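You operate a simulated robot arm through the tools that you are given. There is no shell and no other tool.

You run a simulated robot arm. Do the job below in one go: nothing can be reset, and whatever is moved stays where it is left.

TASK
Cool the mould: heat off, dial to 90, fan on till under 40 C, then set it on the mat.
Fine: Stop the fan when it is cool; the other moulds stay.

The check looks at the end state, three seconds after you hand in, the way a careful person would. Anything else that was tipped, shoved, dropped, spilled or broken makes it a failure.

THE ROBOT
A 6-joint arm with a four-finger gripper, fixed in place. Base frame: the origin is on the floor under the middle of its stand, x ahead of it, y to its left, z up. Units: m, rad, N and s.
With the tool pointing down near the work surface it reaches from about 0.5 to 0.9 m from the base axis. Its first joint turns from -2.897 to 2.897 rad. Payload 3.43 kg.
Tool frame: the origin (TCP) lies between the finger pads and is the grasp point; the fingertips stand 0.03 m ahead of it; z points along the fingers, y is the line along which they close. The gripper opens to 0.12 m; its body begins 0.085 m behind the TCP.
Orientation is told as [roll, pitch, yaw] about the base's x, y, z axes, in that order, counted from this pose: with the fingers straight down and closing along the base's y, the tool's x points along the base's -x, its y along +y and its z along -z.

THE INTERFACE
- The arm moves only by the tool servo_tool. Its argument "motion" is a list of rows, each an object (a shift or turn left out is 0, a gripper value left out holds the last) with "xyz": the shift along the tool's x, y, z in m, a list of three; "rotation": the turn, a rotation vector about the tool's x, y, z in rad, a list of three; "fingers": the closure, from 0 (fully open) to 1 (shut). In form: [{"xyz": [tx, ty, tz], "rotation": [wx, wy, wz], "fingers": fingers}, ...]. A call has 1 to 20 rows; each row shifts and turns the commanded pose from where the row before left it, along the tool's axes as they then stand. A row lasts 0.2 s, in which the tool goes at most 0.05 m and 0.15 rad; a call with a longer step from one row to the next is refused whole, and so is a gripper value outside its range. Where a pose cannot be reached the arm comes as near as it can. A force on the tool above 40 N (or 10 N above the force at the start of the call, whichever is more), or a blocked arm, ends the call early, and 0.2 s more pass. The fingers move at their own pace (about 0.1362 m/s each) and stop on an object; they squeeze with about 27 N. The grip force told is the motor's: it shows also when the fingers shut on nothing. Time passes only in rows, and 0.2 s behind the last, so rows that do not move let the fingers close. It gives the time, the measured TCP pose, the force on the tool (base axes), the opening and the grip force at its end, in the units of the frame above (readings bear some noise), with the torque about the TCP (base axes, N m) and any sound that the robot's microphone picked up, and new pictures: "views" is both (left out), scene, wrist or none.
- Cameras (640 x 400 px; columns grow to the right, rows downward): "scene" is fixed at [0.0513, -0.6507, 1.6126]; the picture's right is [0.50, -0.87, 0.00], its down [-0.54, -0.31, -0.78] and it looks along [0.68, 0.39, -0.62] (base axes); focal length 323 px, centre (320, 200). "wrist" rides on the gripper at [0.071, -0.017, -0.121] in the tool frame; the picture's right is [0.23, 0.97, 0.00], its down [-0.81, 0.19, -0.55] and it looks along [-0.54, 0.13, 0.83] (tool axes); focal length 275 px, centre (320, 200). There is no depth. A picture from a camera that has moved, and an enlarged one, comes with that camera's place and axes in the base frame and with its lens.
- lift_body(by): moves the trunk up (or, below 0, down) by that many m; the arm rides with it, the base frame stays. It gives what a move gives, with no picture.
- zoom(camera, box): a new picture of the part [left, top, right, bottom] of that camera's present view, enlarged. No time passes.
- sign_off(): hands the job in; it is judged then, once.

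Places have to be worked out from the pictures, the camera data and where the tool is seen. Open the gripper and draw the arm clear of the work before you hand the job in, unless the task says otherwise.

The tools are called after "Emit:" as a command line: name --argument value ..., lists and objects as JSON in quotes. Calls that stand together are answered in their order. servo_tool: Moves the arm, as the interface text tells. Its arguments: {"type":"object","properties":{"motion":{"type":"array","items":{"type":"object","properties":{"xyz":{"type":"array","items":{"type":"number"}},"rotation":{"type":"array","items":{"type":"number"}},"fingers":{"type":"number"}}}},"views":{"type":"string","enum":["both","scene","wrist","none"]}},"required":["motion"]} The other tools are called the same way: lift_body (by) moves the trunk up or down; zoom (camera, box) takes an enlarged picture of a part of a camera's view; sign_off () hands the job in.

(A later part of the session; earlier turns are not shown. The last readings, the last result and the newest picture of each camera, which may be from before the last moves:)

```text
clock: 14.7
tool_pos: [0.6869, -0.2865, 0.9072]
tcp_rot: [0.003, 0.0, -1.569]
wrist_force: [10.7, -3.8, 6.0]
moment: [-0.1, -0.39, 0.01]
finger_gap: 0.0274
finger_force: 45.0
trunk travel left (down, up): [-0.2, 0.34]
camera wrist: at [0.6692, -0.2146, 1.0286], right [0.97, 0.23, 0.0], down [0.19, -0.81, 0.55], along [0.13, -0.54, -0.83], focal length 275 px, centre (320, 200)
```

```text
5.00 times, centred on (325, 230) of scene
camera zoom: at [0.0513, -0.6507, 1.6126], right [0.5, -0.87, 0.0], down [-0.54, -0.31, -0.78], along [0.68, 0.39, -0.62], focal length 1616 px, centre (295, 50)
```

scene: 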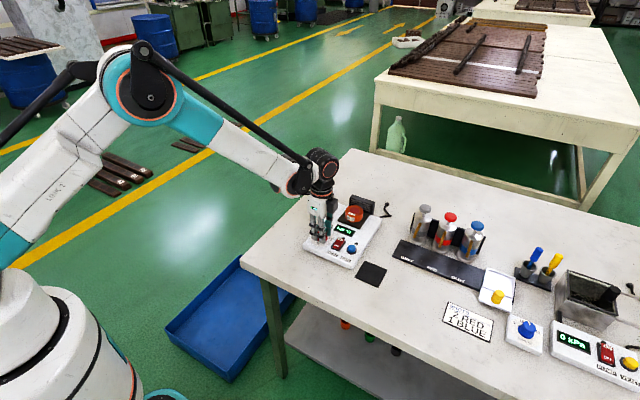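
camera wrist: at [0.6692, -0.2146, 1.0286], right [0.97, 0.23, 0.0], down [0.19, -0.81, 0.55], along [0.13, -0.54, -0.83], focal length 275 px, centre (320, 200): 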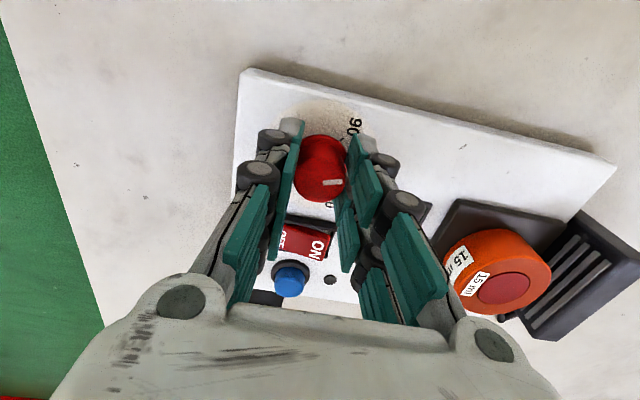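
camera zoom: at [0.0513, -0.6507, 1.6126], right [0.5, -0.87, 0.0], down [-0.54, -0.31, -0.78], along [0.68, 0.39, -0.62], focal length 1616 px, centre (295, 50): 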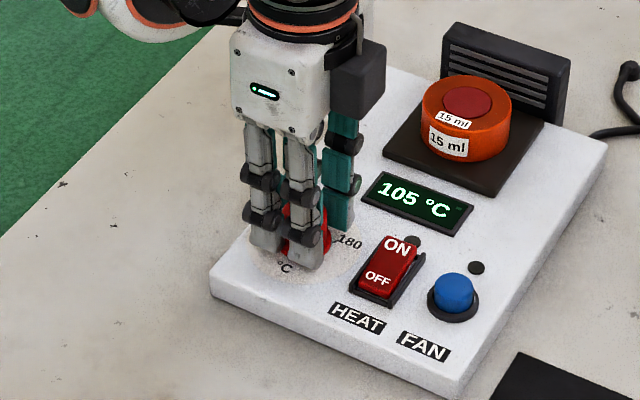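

The knob is gripped (gap 27 mm), with a small sideways force of 10 N. I'll ease 1.5 mm in +x to relieve it, then start turning counter-clockwise slowly.

Emit:
servo_tool --motion '[{"xyz": [0, 0.0015, 0], "fingers": 1}, {"rotation": [0, 0, -0.07], "fingers": 1}, {"rotation": [0, 0, -0.07]}, {"rotation": [0, 0, -0.07]}, {"rotation": [0, 0, -0.07]}, {}]' --views "both"

Emit:
zoom --camera "wrist" --box '[180, 60, 460, 260]'

Emit:
zoom --camera "scene" --box '[285, 190, 365, 270]'

```text
clock: 16.1
tool_pos: [0.6875, -0.2873, 0.9079]
tcp_rot: [-0.001, 0.0, -1.293]
wrist_force: [-23.3, 4.2, -14.6]
moment: [0.16, 0.69, -0.01]
finger_gap: 0.0273
finger_force: 45.1
trunk travel left (down, up): [-0.2, 0.34]
camera wrist: at [0.6502, -0.2223, 1.0287], right [0.87, 0.49, 0.0], down [0.41, -0.73, 0.55], along [0.27, -0.48, -0.83], focal length 275 px, centre (320, 200)
```

scene: 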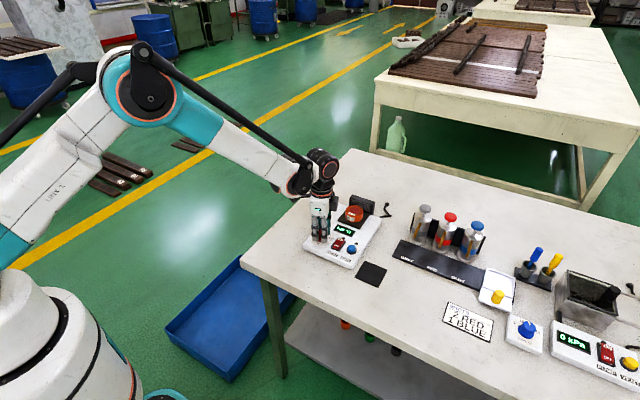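
wrist: 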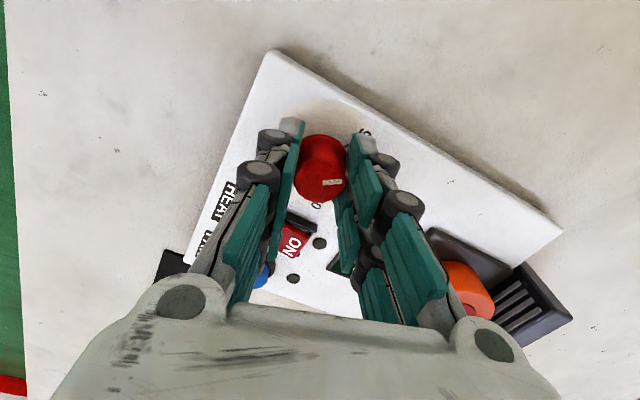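

```text
2.00 times, centred on (320, 160) of wrist
camera zoom: at [0.6502, -0.2223, 1.0287], right [0.87, 0.49, 0.0], down [0.41, -0.73, 0.55], along [0.27, -0.48, -0.83], focal length 551 px, centre (320, 280)
```

zoom: 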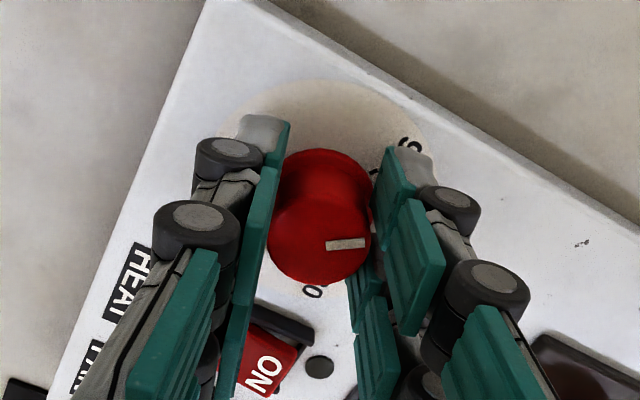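

```text
5.00 times, centred on (325, 230) of scene
camera zoom: at [0.0513, -0.6507, 1.6126], right [0.5, -0.87, 0.0], down [-0.54, -0.31, -0.78], along [0.68, 0.39, -0.62], focal length 1616 px, centre (295, 50)
```

zoom: 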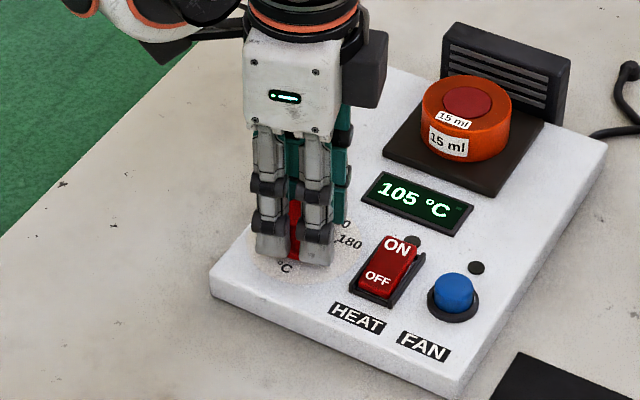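

The knob turns with the gripper without slipping: the pointer looks unchanged in the wrist view after 0.276 rad of turn. I'll relieve the side load and do the remaining 0.42 rad.

Emit:
servo_tool --motion '[{"xyz": [0.0003, -0.001, 0.0005], "fingers": 1}, {"rotation": [0, 0, -0.0703], "fingers": 1}, {"rotation": [0, 0, -0.0703]}, {"rotation": [0, 0, -0.0703]}, {"rotation": [0, 0, -0.0703]}, {"rotation": [0, 0, -0.0703]}, {"rotation": [0, 0, -0.0703]}, {}]' --views "both"

Emit:
zoom --camera "wrist" --box '[180, 60, 460, 260]'

Emit:
zoom --camera "scene" --box '[285, 190, 365, 270]'

```text
clock: 17.9
tool_pos: [0.6859, -0.2879, 0.9086]
tcp_rot: [0.0, -0.002, -0.87]
wrist_force: [-22.4, 6.6, 2.3]
moment: [0.26, 0.78, -0.02]
finger_gap: 0.0271
finger_force: 45.1
trunk travel left (down, up): [-0.2, 0.34]
camera wrist: at [0.6263, -0.2428, 1.0286], right [0.59, 0.8, 0.0], down [0.67, -0.49, 0.55], along [0.45, -0.33, -0.83], focal length 275 px, centre (320, 200)
```

scene: 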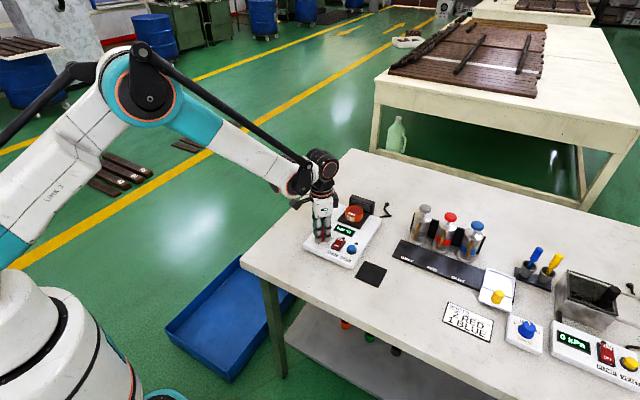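
wrist: 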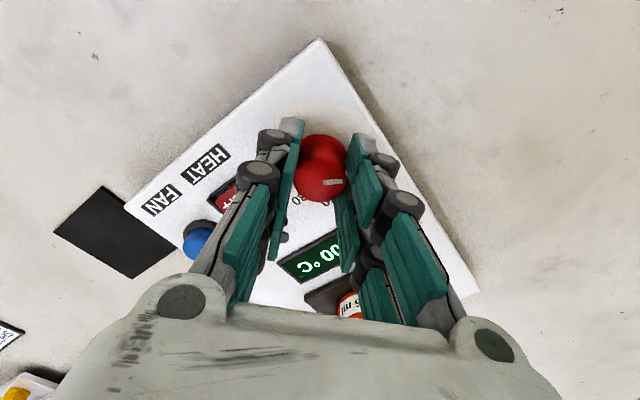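

```text
2.00 times, centred on (320, 160) of wrist
camera zoom: at [0.6263, -0.2428, 1.0286], right [0.59, 0.8, 0.0], down [0.67, -0.49, 0.55], along [0.45, -0.33, -0.83], focal length 551 px, centre (320, 280)
```

zoom: 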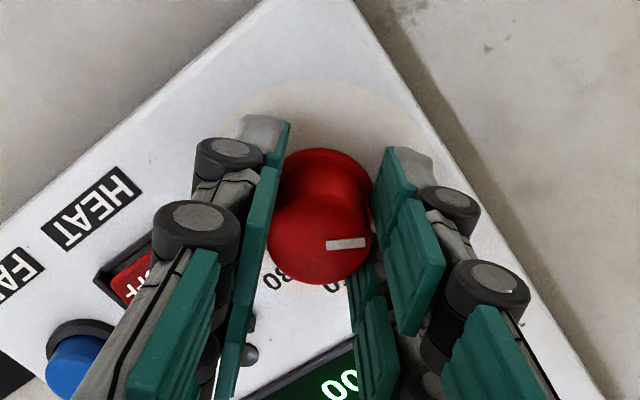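

```text
5.00 times, centred on (325, 230) of scene
camera zoom: at [0.0513, -0.6507, 1.6126], right [0.5, -0.87, 0.0], down [-0.54, -0.31, -0.78], along [0.68, 0.39, -0.62], focal length 1616 px, centre (295, 50)
```

zoom: 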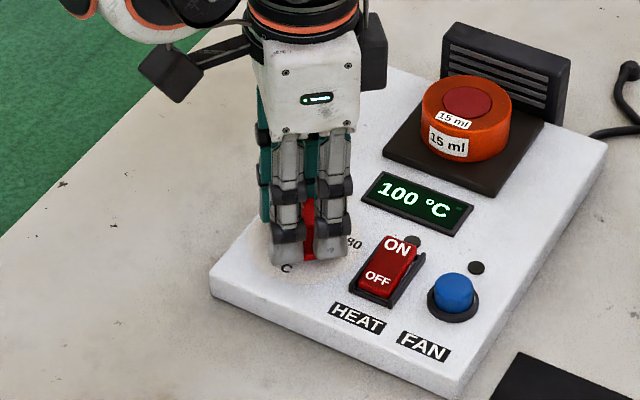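

The pointer now reads about 61° and the 90 tick is at about 60°. I'll open the fingers slightly, lift straight up and check the dial.

Emit:
servo_tool --motion '[{"fingers": 0.72}, {"fingers": 0.55}, {"fingers": 0.5}, {"xyz": [0, 0, -0.02]}, {"xyz": [0, 0, -0.04]}, {"xyz": [0, 0, -0.04]}, {"xyz": [0.03, 0, -0.02]}, {}]' --views "both"

Emit:
zoom --camera "wrist" --box '[240, 60, 400, 200]'

Emit:
zoom --camera "scene" --box '[285, 190, 365, 270]'

```text
clock: 19.6
tool_pos: [0.6708, -0.2671, 1.0286]
tcp_rot: [-0.001, -0.002, -0.869]
wrist_force: [-1.3, -0.2, 0.1]
moment: [0.0, -0.03, 0.0]
finger_gap: 0.06
finger_force: 0.0
trunk travel left (down, up): [-0.2, 0.34]
camera wrist: at [0.6105, -0.2235, 1.1483], right [0.6, 0.8, 0.0], down [0.67, -0.5, 0.55], along [0.44, -0.33, -0.83], focal length 275 px, centre (320, 200)
```

scene: 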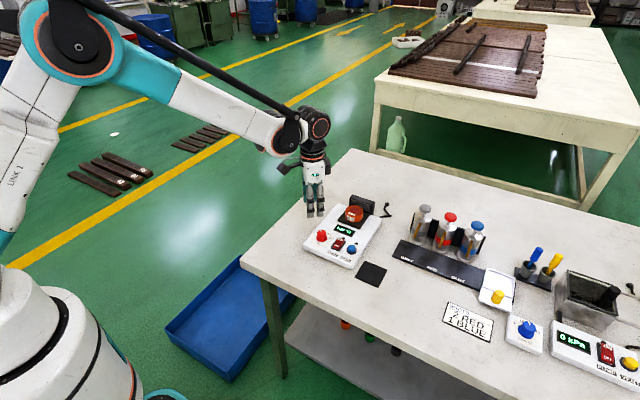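
wrist: 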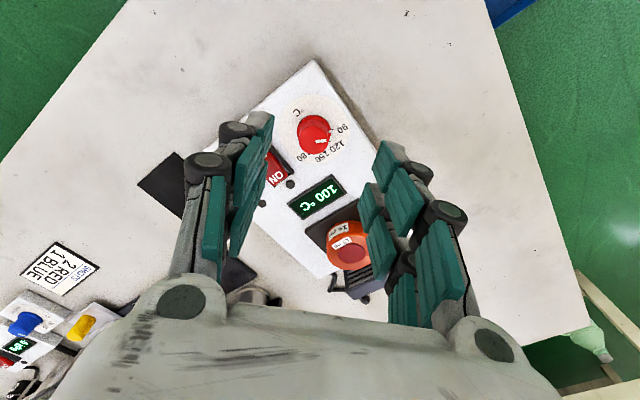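

```text
2.86 times, centred on (320, 130) of wrist
camera zoom: at [0.6105, -0.2235, 1.1483], right [0.6, 0.8, 0.0], down [0.67, -0.5, 0.55], along [0.44, -0.33, -0.83], focal length 786 px, centre (320, 400)
```

zoom: 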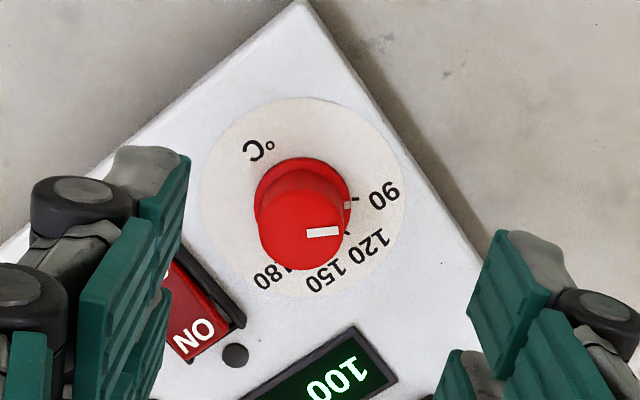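

```text
5.00 times, centred on (325, 230) of scene
camera zoom: at [0.0513, -0.6507, 1.6126], right [0.5, -0.87, 0.0], down [-0.54, -0.31, -0.78], along [0.68, 0.39, -0.62], focal length 1616 px, centre (295, 50)
```

zoom: 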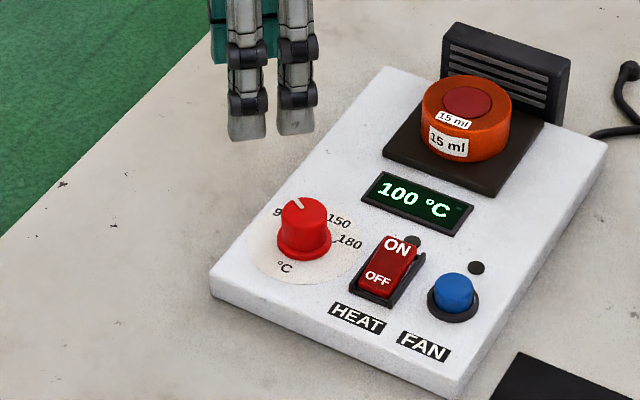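

The pointer looks lined up with 90. I'll zoom in on the dial tightly to confirm before moving on.

Emit:
zoom --camera "wrist" --box '[285, 90, 355, 165]'

Emit:
zoom --camera "scene" --box '[305, 220, 345, 260]'

```text
5.33 times, centred on (320, 128) of wrist
camera zoom: at [0.6105, -0.2235, 1.1483], right [0.6, 0.8, 0.0], down [0.67, -0.5, 0.55], along [0.44, -0.33, -0.83], focal length 1468 px, centre (320, 587)
```

zoom: 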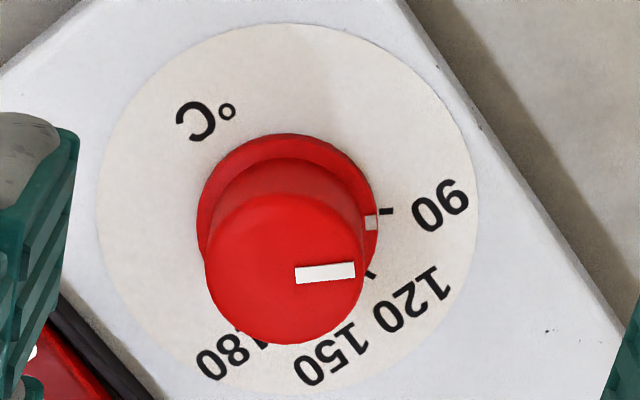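

```text
10.00 times, centred on (325, 240) of scene
camera zoom: at [0.0513, -0.6507, 1.6126], right [0.5, -0.87, 0.0], down [-0.54, -0.31, -0.78], along [0.68, 0.39, -0.62], focal length 3231 px, centre (270, -200)
```

zoom: 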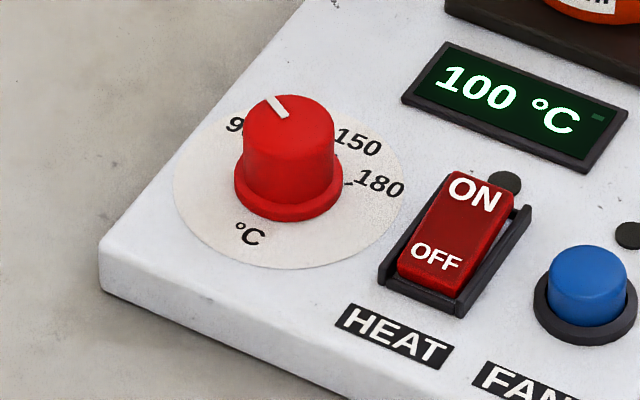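

The dial sits on 90: the flange mark and the tick agree to within a degree or two. I triangulate the fan button's cap top at (0.688,-0.391,0.884). I'll close the fingers, turn back to yaw 0, move above it and tilt as before.

Emit:
servo_tool --motion '[{"fingers": 1, "rotation": [0, 0, -0.1448]}, {"rotation": [0, 0, -0.1448]}, {"rotation": [0, 0, -0.1448]}, {"rotation": [0, 0, -0.1448]}, {"rotation": [0, 0, -0.1448]}, {"rotation": [0, 0, -0.145]}, {"xyz": [-0.0097, -0.0412, 0.018]}, {"xyz": [-0.0097, -0.0412, 0.018]}, {"xyz": [-0.0098, -0.0411, 0.018]}, {"rotation": [0, -0.149, 0]}, {"rotation": [0, -0.149, 0]}, {}]' --views "both"

Emit:
zoom --camera "wrist" --box '[220, 0, 440, 200]'

Emit:
zoom --camera "scene" --box '[300, 190, 380, 270]'

```text
clock: 22.2
tool_pos: [0.6964, -0.3887, 0.9746]
tcp_rot: [0.001, -0.301, 0.0]
wrist_force: [-0.6, -0.9, -0.8]
moment: [0.0, -0.01, 0.01]
finger_gap: 0.0001
finger_force: 27.3
trunk travel left (down, up): [-0.2, 0.34]
camera wrist: at [0.5922, -0.4051, 1.0675], right [-0.22, 0.97, -0.07], down [0.61, 0.19, 0.77], along [0.76, 0.13, -0.64], focal length 275 px, centre (320, 200)
```

scene: 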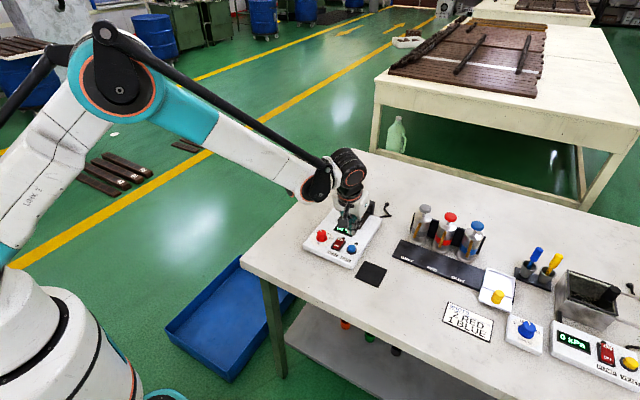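
wrist: 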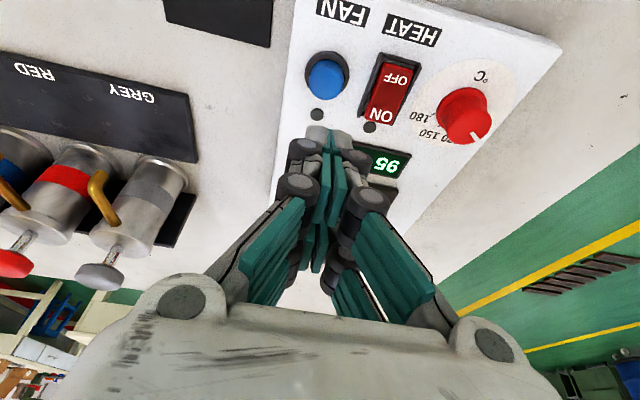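

```text
2.00 times, centred on (330, 100) of wrist
camera zoom: at [0.5922, -0.4051, 1.0675], right [-0.22, 0.97, -0.07], down [0.61, 0.19, 0.77], along [0.76, 0.13, -0.64], focal length 551 px, centre (300, 400)
```

zoom: 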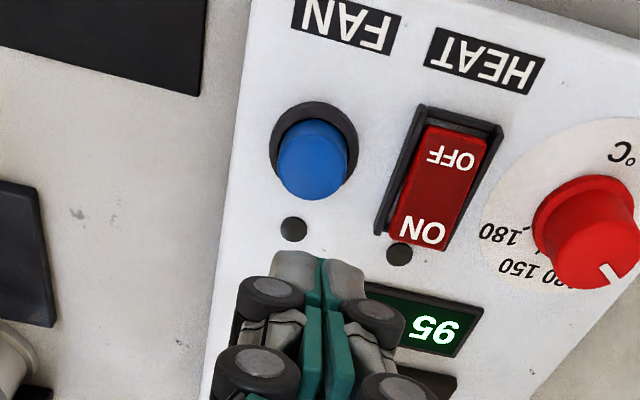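

```text
5.00 times, centred on (340, 230) of scene
camera zoom: at [0.0513, -0.6507, 1.6126], right [0.5, -0.87, 0.0], down [-0.54, -0.31, -0.78], along [0.68, 0.39, -0.62], focal length 1616 px, centre (220, 50)
```

zoom: 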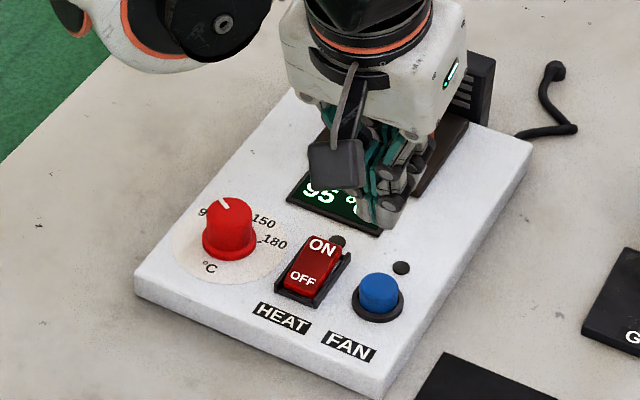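

In this view the cap is at (0.687,-0.392) and the low tip edge is about 12.7 mm nearer than the TCP. I'll trim y by -3.5 mm, descend, and feel for contact in 2 mm steps.

Emit:
servo_tool --motion '[{"xyz": [0.0069, -0.0018, 0.023], "fingers": 1}, {"xyz": [0.0069, -0.0018, 0.023]}, {"xyz": [0.0006, 0, 0.0019]}, {"xyz": [0.0006, 0, 0.0019]}, {"xyz": [0.0006, 0, 0.0019]}, {}]' --views "both"

Emit:
zoom --camera "wrist" --box '[220, 40, 440, 240]'

Emit:
zoom --camera "scene" --box '[300, 190, 380, 270]'

```text
clock: 23.6
tool_pos: [0.6974, -0.3927, 0.9178]
tcp_rot: [0.001, -0.299, 0.001]
wrist_force: [-0.2, 0.2, 0.5]
moment: [0.05, 0.0, -0.04]
finger_gap: 0.0062
finger_force: 33.8
trunk travel left (down, up): [-0.2, 0.34]
camera wrist: at [0.5924, -0.4079, 1.0132], right [-0.22, 0.97, -0.07], down [0.61, 0.19, 0.77], along [0.76, 0.13, -0.64], focal length 275 px, centre (320, 200)
```

scene: 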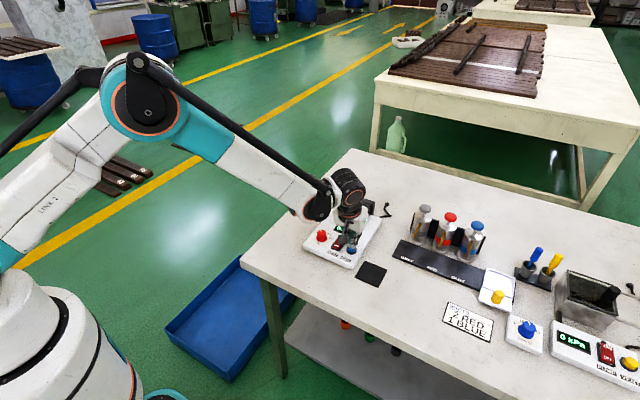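
wrist: 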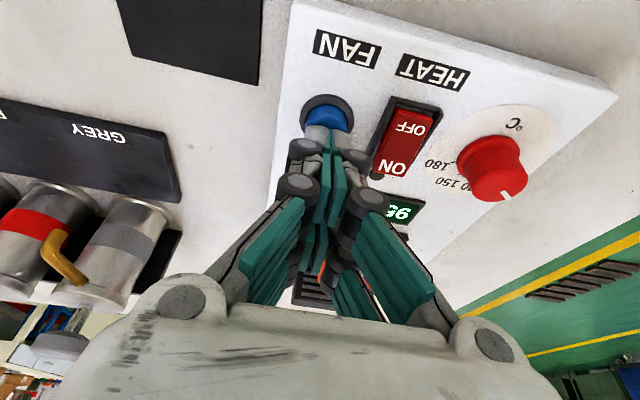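

```text
2.00 times, centred on (330, 140) of wrist
camera zoom: at [0.5924, -0.4079, 1.0132], right [-0.22, 0.97, -0.07], down [0.61, 0.19, 0.77], along [0.76, 0.13, -0.64], focal length 551 px, centre (300, 320)
```

zoom: 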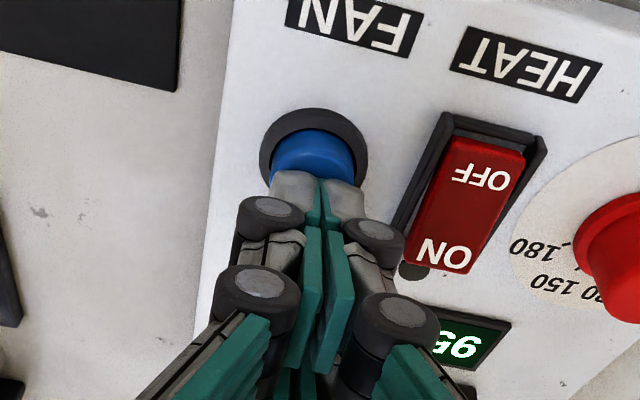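

```text
5.00 times, centred on (340, 230) of scene
camera zoom: at [0.0513, -0.6507, 1.6126], right [0.5, -0.87, 0.0], down [-0.54, -0.31, -0.78], along [0.68, 0.39, -0.62], focal length 1616 px, centre (220, 50)
```

zoom: 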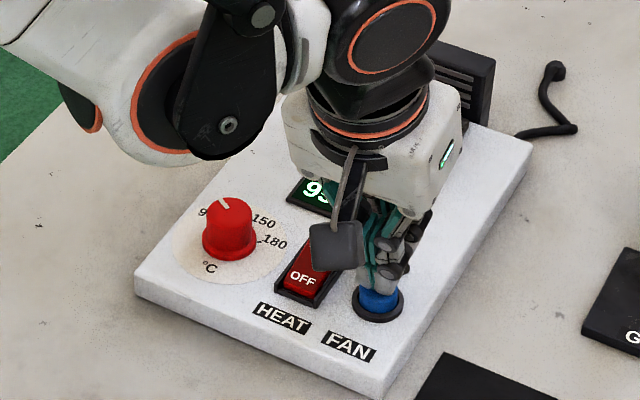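

The tips look to be right at the cap and the force is still near zero. I'll press in 1.5 mm steps and listen for a click.

Emit:
servo_tool --motion '[{"xyz": [0.00045, 0, 0.00145], "fingers": 1}, {"xyz": [0.00045, 0, 0.00145]}, {}]' --views "wrist"

Emit:
zoom --camera "scene" --box '[300, 190, 380, 270]'

```text
clock: 24.4
tool_pos: [0.6969, -0.392, 0.9151]
tcp_rot: [0.0, -0.297, -0.001]
wrist_force: [-1.4, -0.2, 2.2]
moment: [0.03, 0.04, 0.01]
finger_gap: 0.006
finger_force: 33.9
trunk travel left (down, up): [-0.2, 0.34]
heard: click
camera wrist: at [0.5925, -0.4079, 1.0107], right [-0.22, 0.97, -0.07], down [0.61, 0.19, 0.77], along [0.76, 0.13, -0.64], focal length 275 px, centre (320, 200)
```

wrist: 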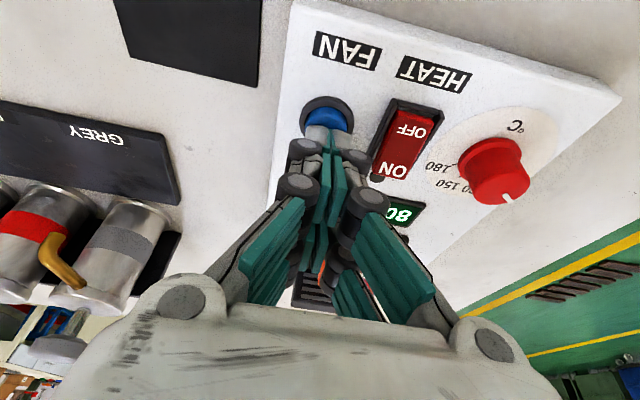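

```text
5.00 times, centred on (340, 230) of scene
camera zoom: at [0.0513, -0.6507, 1.6126], right [0.5, -0.87, 0.0], down [-0.54, -0.31, -0.78], along [0.68, 0.39, -0.62], focal length 1616 px, centre (220, 50)
```

zoom: 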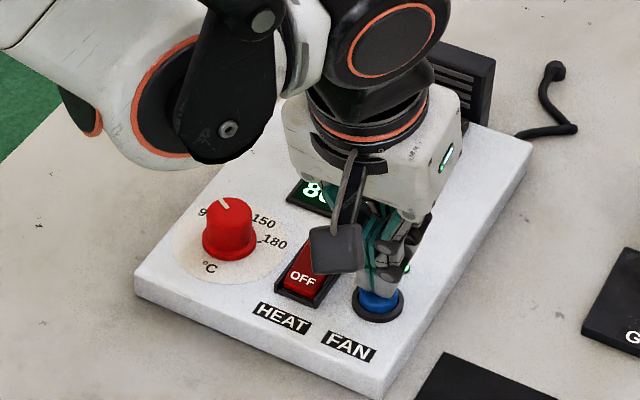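

A click was heard, the fan lamp is lit green, and the display has dropped to 80. I'll lift 25 mm off the button and watch the temperature.

Emit:
servo_tool --motion '[{"xyz": [-0.0074, 0, -0.0239], "fingers": 1}, {}]' --views "wrist"

Emit:
zoom --camera "wrist" --box '[260, 60, 480, 240]'

Emit:
zoom --camera "scene" --box '[300, 190, 380, 270]'

```text
clock: 25.1
tool_pos: [0.6983, -0.3916, 0.9436]
tcp_rot: [0.0, -0.299, 0.0]
wrist_force: [0.6, -0.8, 0.2]
moment: [-0.04, 0.0, -0.04]
finger_gap: 0.0
finger_force: 33.5
trunk travel left (down, up): [-0.2, 0.34]
camera wrist: at [0.5935, -0.4074, 1.0374], right [-0.22, 0.97, -0.07], down [0.61, 0.19, 0.77], along [0.76, 0.13, -0.64], focal length 275 px, centre (320, 200)
```

wrist: 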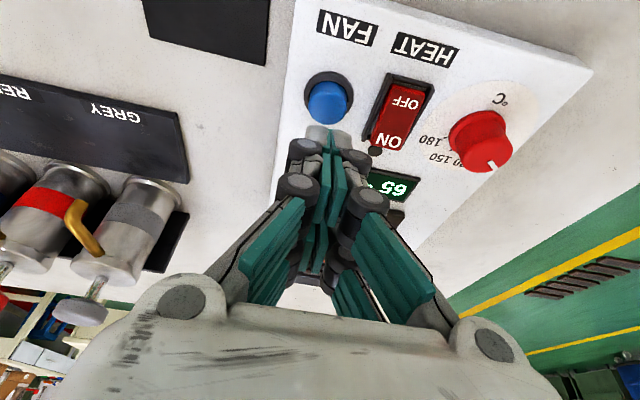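

```text
2.22 times, centred on (370, 150) of wrist
camera zoom: at [0.5935, -0.4074, 1.0374], right [-0.22, 0.97, -0.07], down [0.61, 0.19, 0.77], along [0.76, 0.13, -0.64], focal length 612 px, centre (209, 311)
```

zoom: 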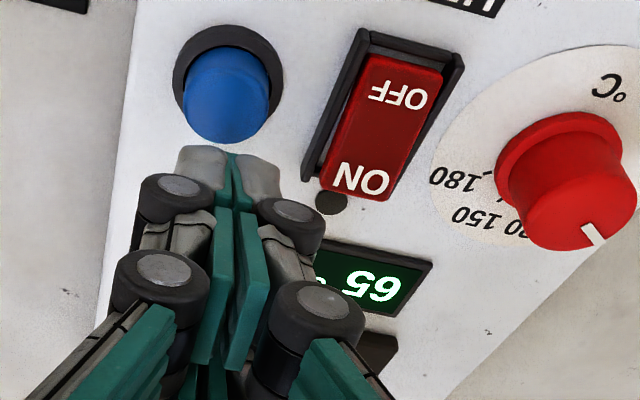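

```text
5.00 times, centred on (340, 230) of scene
camera zoom: at [0.0513, -0.6507, 1.6126], right [0.5, -0.87, 0.0], down [-0.54, -0.31, -0.78], along [0.68, 0.39, -0.62], focal length 1616 px, centre (220, 50)
```

zoom: 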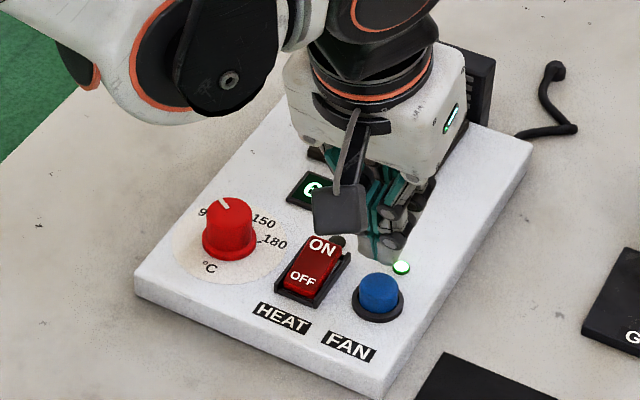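

The fan stays on and the display reads 65 °C and is falling. I'll hold still for about a second and look again.

Emit:
servo_tool --motion '[{}, {}, {}, {}, {}]' --views "wrist"

Emit:
zoom --camera "wrist" --box '[260, 60, 480, 240]'

```text
clock: 26.2
tool_pos: [0.6973, -0.3914, 0.9426]
tcp_rot: [0.0, -0.299, 0.0]
wrist_force: [0.7, 0.9, -0.8]
moment: [0.02, 0.03, 0.01]
finger_gap: 0.0001
finger_force: 33.9
trunk travel left (down, up): [-0.2, 0.34]
camera wrist: at [0.5935, -0.4076, 1.0372], right [-0.22, 0.97, -0.07], down [0.61, 0.19, 0.77], along [0.76, 0.13, -0.64], focal length 275 px, centre (320, 200)
```

wrist: 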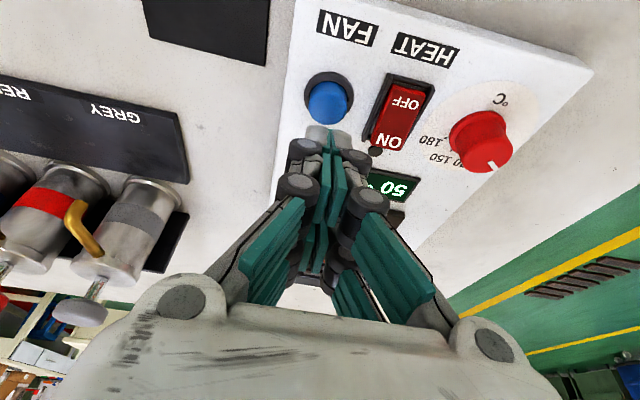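

```text
2.22 times, centred on (370, 150) of wrist
camera zoom: at [0.5935, -0.4076, 1.0372], right [-0.22, 0.97, -0.07], down [0.61, 0.19, 0.77], along [0.76, 0.13, -0.64], focal length 612 px, centre (209, 311)
```

zoom: 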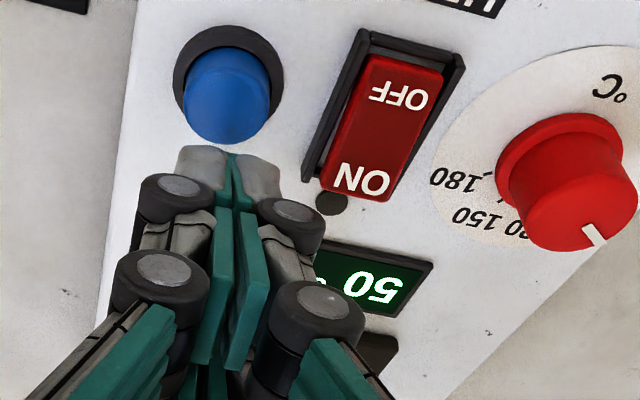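

It now reads 50 °C. I'll wait another 1.6 s or so.

Emit:
servo_tool --motion '[{}, {}, {}, {}, {}, {}, {}]' --views "wrist"

Emit:
zoom --camera "wrist" --box '[260, 60, 480, 240]'

```text
clock: 27.9
tool_pos: [0.6971, -0.3925, 0.9438]
tcp_rot: [0.0, -0.297, 0.0]
wrist_force: [-0.4, 0.6, -0.2]
moment: [0.02, 0.01, 0.03]
finger_gap: 0.0003
finger_force: 33.9
trunk travel left (down, up): [-0.2, 0.34]
camera wrist: at [0.5935, -0.4076, 1.0372], right [-0.22, 0.97, -0.07], down [0.61, 0.19, 0.77], along [0.76, 0.13, -0.64], focal length 275 px, centre (320, 200)
```

wrist: 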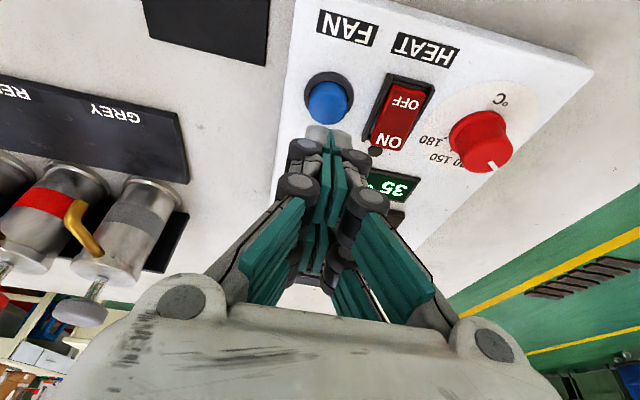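

```text
2.22 times, centred on (370, 150) of wrist
camera zoom: at [0.5935, -0.4076, 1.0372], right [-0.22, 0.97, -0.07], down [0.61, 0.19, 0.77], along [0.76, 0.13, -0.64], focal length 612 px, centre (209, 311)
```

zoom: 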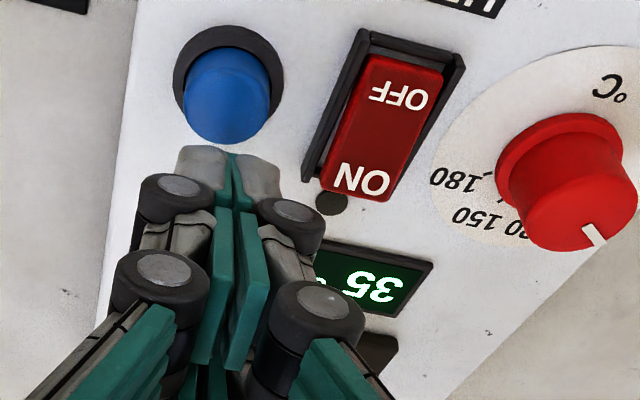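

The display reads 35 °C, so it's under 40. I'll allow one more second of cooling for margin, then press the fan button again by retracing the same path.

Emit:
servo_tool --motion '[{}, {}, {}, {"xyz": [0.0037, 0, 0.012], "fingers": 1}, {"xyz": [0.0037, 0, 0.0119]}, {}]' --views "wrist"

Emit:
zoom --camera "scene" --box '[300, 190, 380, 270]'

```text
clock: 29.2
tool_pos: [0.6978, -0.3921, 0.917]
tcp_rot: [0.001, -0.299, -0.001]
wrist_force: [1.6, -1.0, 1.8]
moment: [-0.02, 0.02, -0.01]
finger_gap: 0.0062
finger_force: 32.9
trunk travel left (down, up): [-0.2, 0.34]
heard: click
camera wrist: at [0.594, -0.4081, 1.0102], right [-0.22, 0.97, -0.07], down [0.61, 0.19, 0.77], along [0.76, 0.13, -0.64], focal length 275 px, centre (320, 200)
```

wrist: 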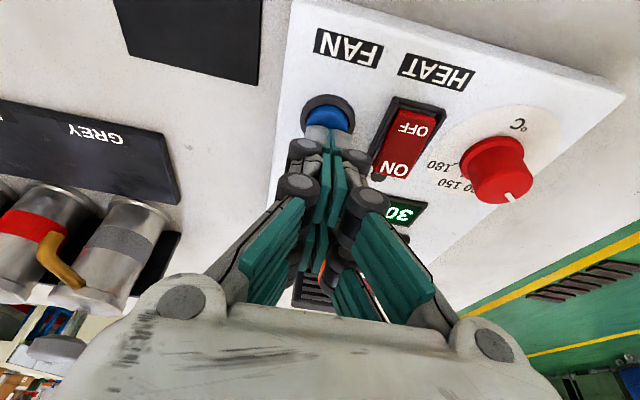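

```text
5.00 times, centred on (340, 230) of scene
camera zoom: at [0.0513, -0.6507, 1.6126], right [0.5, -0.87, 0.0], down [-0.54, -0.31, -0.78], along [0.68, 0.39, -0.62], focal length 1616 px, centre (220, 50)
```

zoom: 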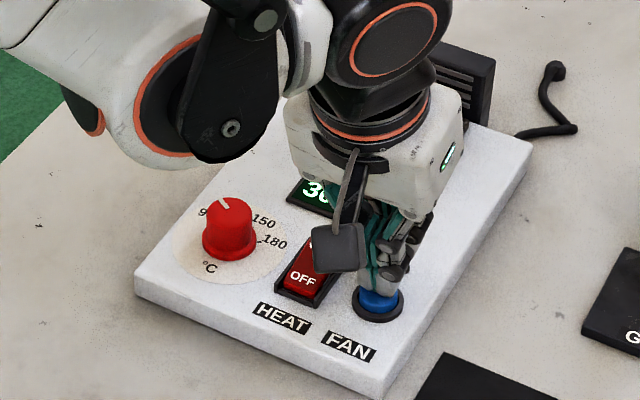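

A second click was heard and the display shows 30 °C. I'll lift away, bring the tool upright, and confirm the fan lamp is out while getting a view of the mould.

Emit:
servo_tool --motion '[{"xyz": [-0.0074, 0, -0.0239], "fingers": 1}, {"xyz": [-0.0142, 0, -0.0457]}, {"rotation": [0, 0.1, 0]}, {"rotation": [0, 0.1, 0]}, {"rotation": [0, 0.099, 0]}, {"xyz": [0.02, 0.03, -0.02], "fingers": 0.2}, {"xyz": [0.02, 0.02, -0.02]}, {}]' --views "both"

Emit:
zoom --camera "wrist" --box '[200, 130, 420, 330]'

Emit:
zoom --camera "scene" --box '[300, 180, 400, 280]'

```text
clock: 31.1
tool_pos: [0.6611, -0.3431, 1.0288]
tcp_rot: [0.001, 0.0, 0.001]
wrist_force: [0.3, 0.0, -0.5]
moment: [0.02, 0.02, -0.06]
finger_gap: 0.0959
finger_force: 0.0
trunk travel left (down, up): [-0.2, 0.34]
camera wrist: at [0.589, -0.3588, 1.1496], right [-0.23, 0.97, 0.0], down [0.81, 0.19, 0.55], along [0.54, 0.13, -0.83], focal length 275 px, centre (320, 200)
```

scene: 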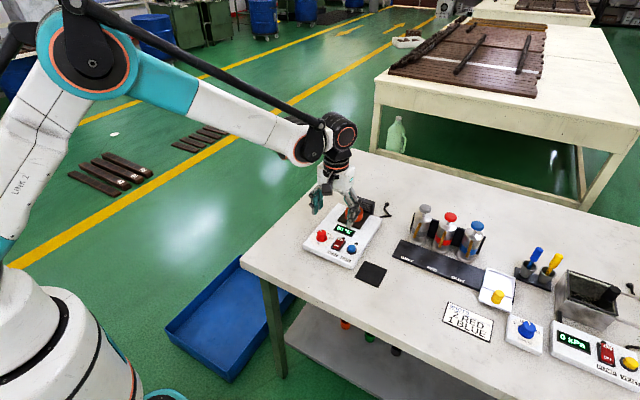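
wrist: 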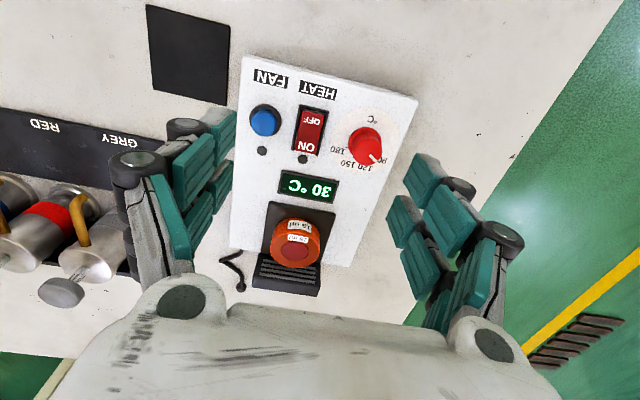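

```text
2.00 times, centred on (310, 230) of wrist
camera zoom: at [0.589, -0.3588, 1.1496], right [-0.23, 0.97, 0.0], down [0.81, 0.19, 0.55], along [0.54, 0.13, -0.83], focal length 551 px, centre (340, 140)
```

zoom: 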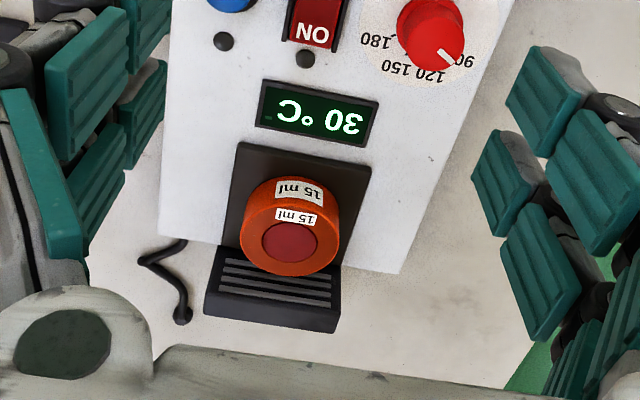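

```text
4.00 times, centred on (350, 230) of scene
camera zoom: at [0.0513, -0.6507, 1.6126], right [0.5, -0.87, 0.0], down [-0.54, -0.31, -0.78], along [0.68, 0.39, -0.62], focal length 1293 px, centre (200, 80)
```

zoom: 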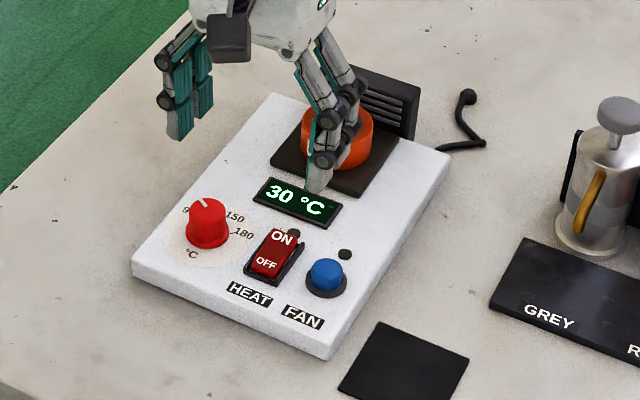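

Fan and heat are both off, the dial is at 90 and the display shows 30 °C. I place the mould at about (0.827,-0.334), 60 mm across and 23 mm tall, just in front of the fan housing. I'll move high above it to check alignment and reach.

Emit:
servo_tool --motion '[{"xyz": [-0.0385, 0.002, 0.003], "fingers": 0.15}, {"xyz": [-0.0385, 0.002, 0.003]}, {"xyz": [-0.0385, 0.002, 0.003]}, {"xyz": [-0.0385, 0.002, 0.003]}, {}]' --views "both"

Emit:
zoom --camera "wrist" --box '[200, 60, 440, 260]'

Emit:
zoom --camera "scene" --box '[310, 150, 410, 250]'

```text
clock: 32.2
tool_pos: [0.8152, -0.336, 1.0154]
tcp_rot: [0.0, 0.0, -0.001]
wrist_force: [0.9, 0.0, 0.8]
moment: [-0.04, 0.03, 0.03]
finger_gap: 0.1019
finger_force: 0.0
trunk travel left (down, up): [-0.2, 0.34]
camera wrist: at [0.7431, -0.3508, 1.1363], right [-0.23, 0.97, 0.0], down [0.81, 0.19, 0.55], along [0.54, 0.13, -0.83], focal length 275 px, centre (320, 200)
```

scene: 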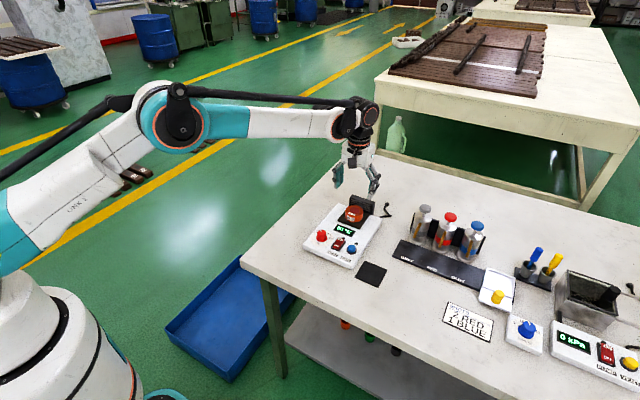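
wrist: 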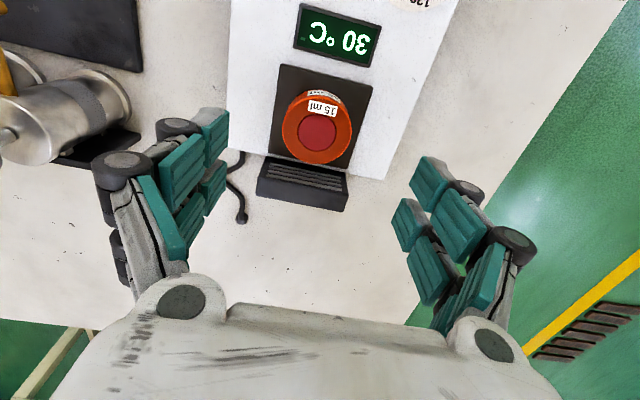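

```text
2.00 times, centred on (320, 160) of wrist
camera zoom: at [0.7431, -0.3508, 1.1363], right [-0.23, 0.97, 0.0], down [0.81, 0.19, 0.55], along [0.54, 0.13, -0.83], focal length 551 px, centre (320, 280)
```

zoom: 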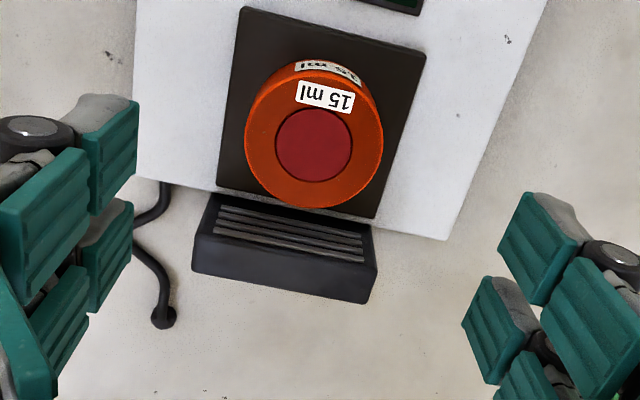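

```text
4.00 times, centred on (360, 200) of scene
camera zoom: at [0.0513, -0.6507, 1.6126], right [0.5, -0.87, 0.0], down [-0.54, -0.31, -0.78], along [0.68, 0.39, -0.62], focal length 1293 px, centre (160, 200)
```

zoom: 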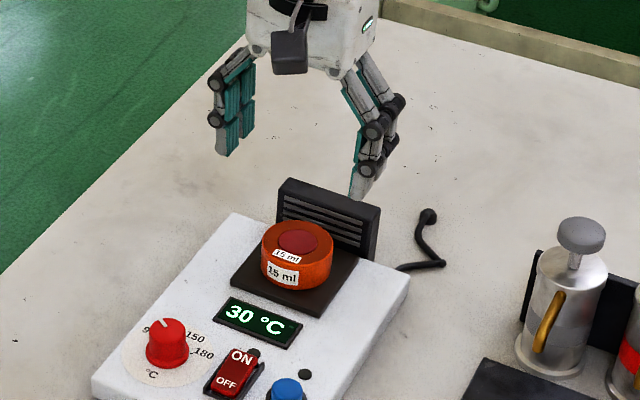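

I triangulate the mould's centre at (0.823,-0.334) with its top at z≈0.908; the housing's front face is at x≈0.864, so the fingers have room. I'll descend with the fingers open around it and check partway.

Emit:
servo_tool --motion '[{"xyz": [-0.0078, 0.0018, 0.03], "fingers": 0.15}, {"xyz": [0, 0, 0.03]}, {"xyz": [0, 0, 0.022]}, {}]' --views "both"

Emit:
zoom --camera "wrist" --box '[200, 60, 440, 260]'

Emit:
zoom --camera "scene" --box '[310, 150, 410, 250]'

```text
clock: 33.2
tool_pos: [0.8229, -0.331, 0.9345]
tcp_rot: [0.0, 0.0, 0.0]
wrist_force: [-0.5, -1.8, -0.3]
moment: [-0.01, 0.04, -0.01]
finger_gap: 0.1022
finger_force: 0.1
trunk travel left (down, up): [-0.2, 0.34]
camera wrist: at [0.7509, -0.3464, 1.0548], right [-0.23, 0.97, 0.0], down [0.81, 0.19, 0.55], along [0.54, 0.13, -0.83], focal length 275 px, centre (320, 200)
```

scene: 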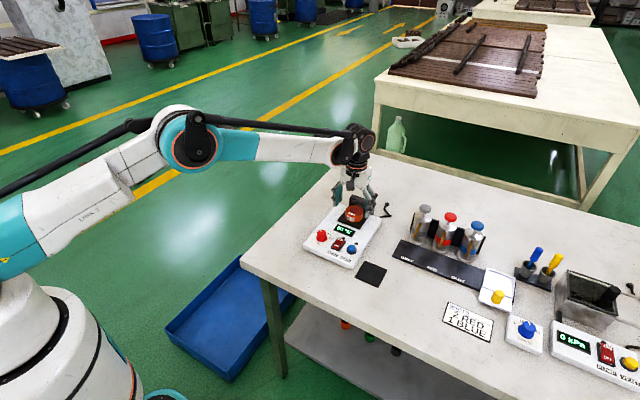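
wrist: 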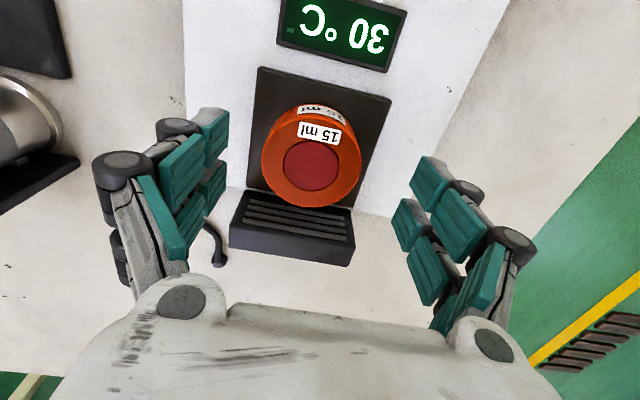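

```text
2.00 times, centred on (320, 160) of wrist
camera zoom: at [0.7509, -0.3464, 1.0548], right [-0.23, 0.97, 0.0], down [0.81, 0.19, 0.55], along [0.54, 0.13, -0.83], focal length 551 px, centre (320, 280)
```

zoom: 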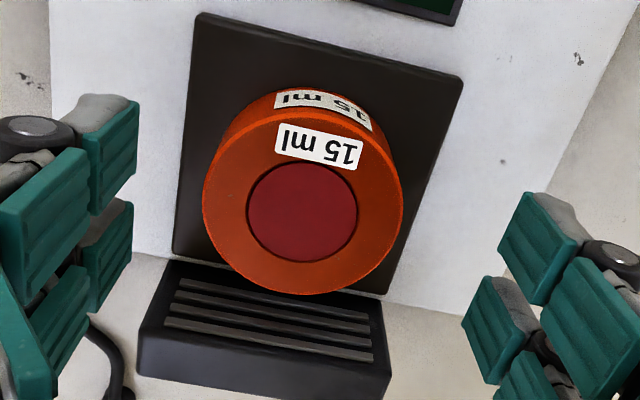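

```text
4.00 times, centred on (360, 200) of scene
camera zoom: at [0.0513, -0.6507, 1.6126], right [0.5, -0.87, 0.0], down [-0.54, -0.31, -0.78], along [0.68, 0.39, -0.62], focal length 1293 px, centre (160, 200)
```

zoom: 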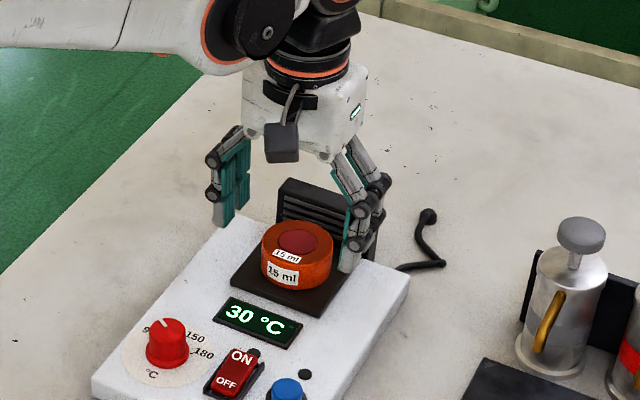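

I need a small correction: the mould is about 3 mm toward -y and 1.5 mm nearer than the TCP. I'll trim, lower to TCP z≈0.917, and close on it.

Emit:
servo_tool --motion '[{"xyz": [0.0015, -0.0032, 0.009], "fingers": 0.15}, {"xyz": [0, 0, 0.0085]}, {"fingers": 0.35}, {"fingers": 0.45}, {"fingers": 0.6}, {"fingers": 1}, {"fingers": 1}, {"fingers": 1}]' --views "both"

Emit:
zoom --camera "wrist" --box '[200, 60, 440, 260]'

Emit:
zoom --camera "scene" --box '[310, 150, 410, 250]'

```text
clock: 35.0
tool_pos: [0.8198, -0.3353, 0.9186]
tcp_rot: [-0.001, -0.001, -0.001]
wrist_force: [1.3, 0.6, 6.7]
moment: [-0.03, 0.06, 0.04]
finger_gap: 0.0567
finger_force: 26.4
trunk travel left (down, up): [-0.2, 0.34]
camera wrist: at [0.7477, -0.3512, 1.0386], right [-0.23, 0.97, 0.0], down [0.81, 0.19, 0.55], along [0.54, 0.13, -0.83], focal length 275 px, centre (320, 200)
```

scene: 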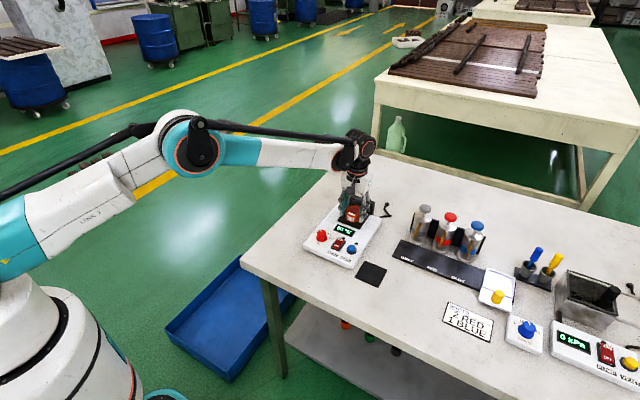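
wrist: 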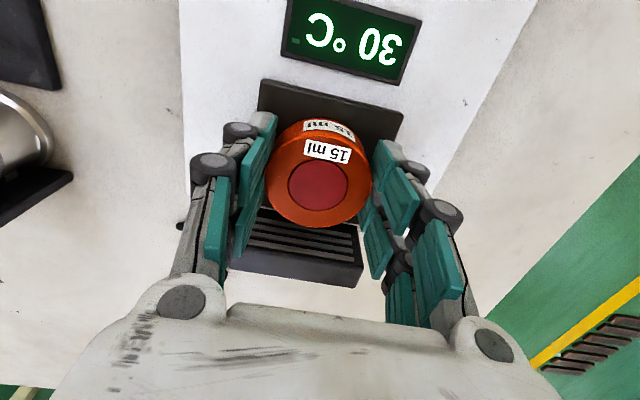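

```text
2.00 times, centred on (320, 160) of wrist
camera zoom: at [0.7477, -0.3512, 1.0386], right [-0.23, 0.97, 0.0], down [0.81, 0.19, 0.55], along [0.54, 0.13, -0.83], focal length 551 px, centre (320, 280)
```

zoom: 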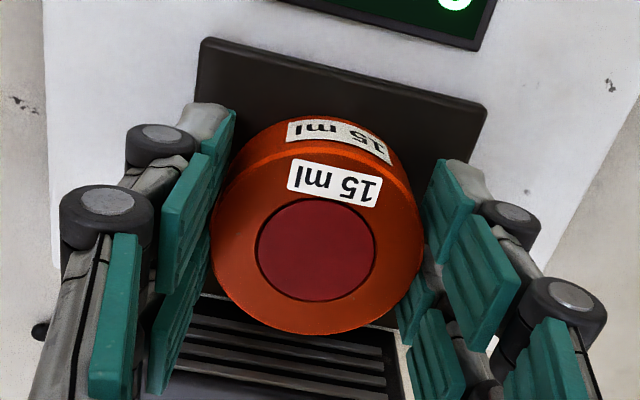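

```text
4.00 times, centred on (360, 200) of scene
camera zoom: at [0.0513, -0.6507, 1.6126], right [0.5, -0.87, 0.0], down [-0.54, -0.31, -0.78], along [0.68, 0.39, -0.62], focal length 1293 px, centre (160, 200)
```

zoom: 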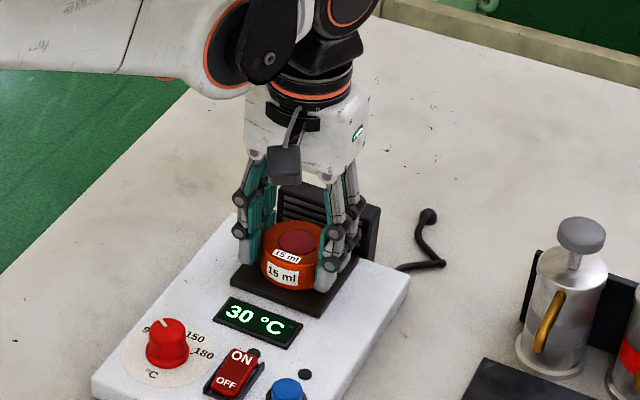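

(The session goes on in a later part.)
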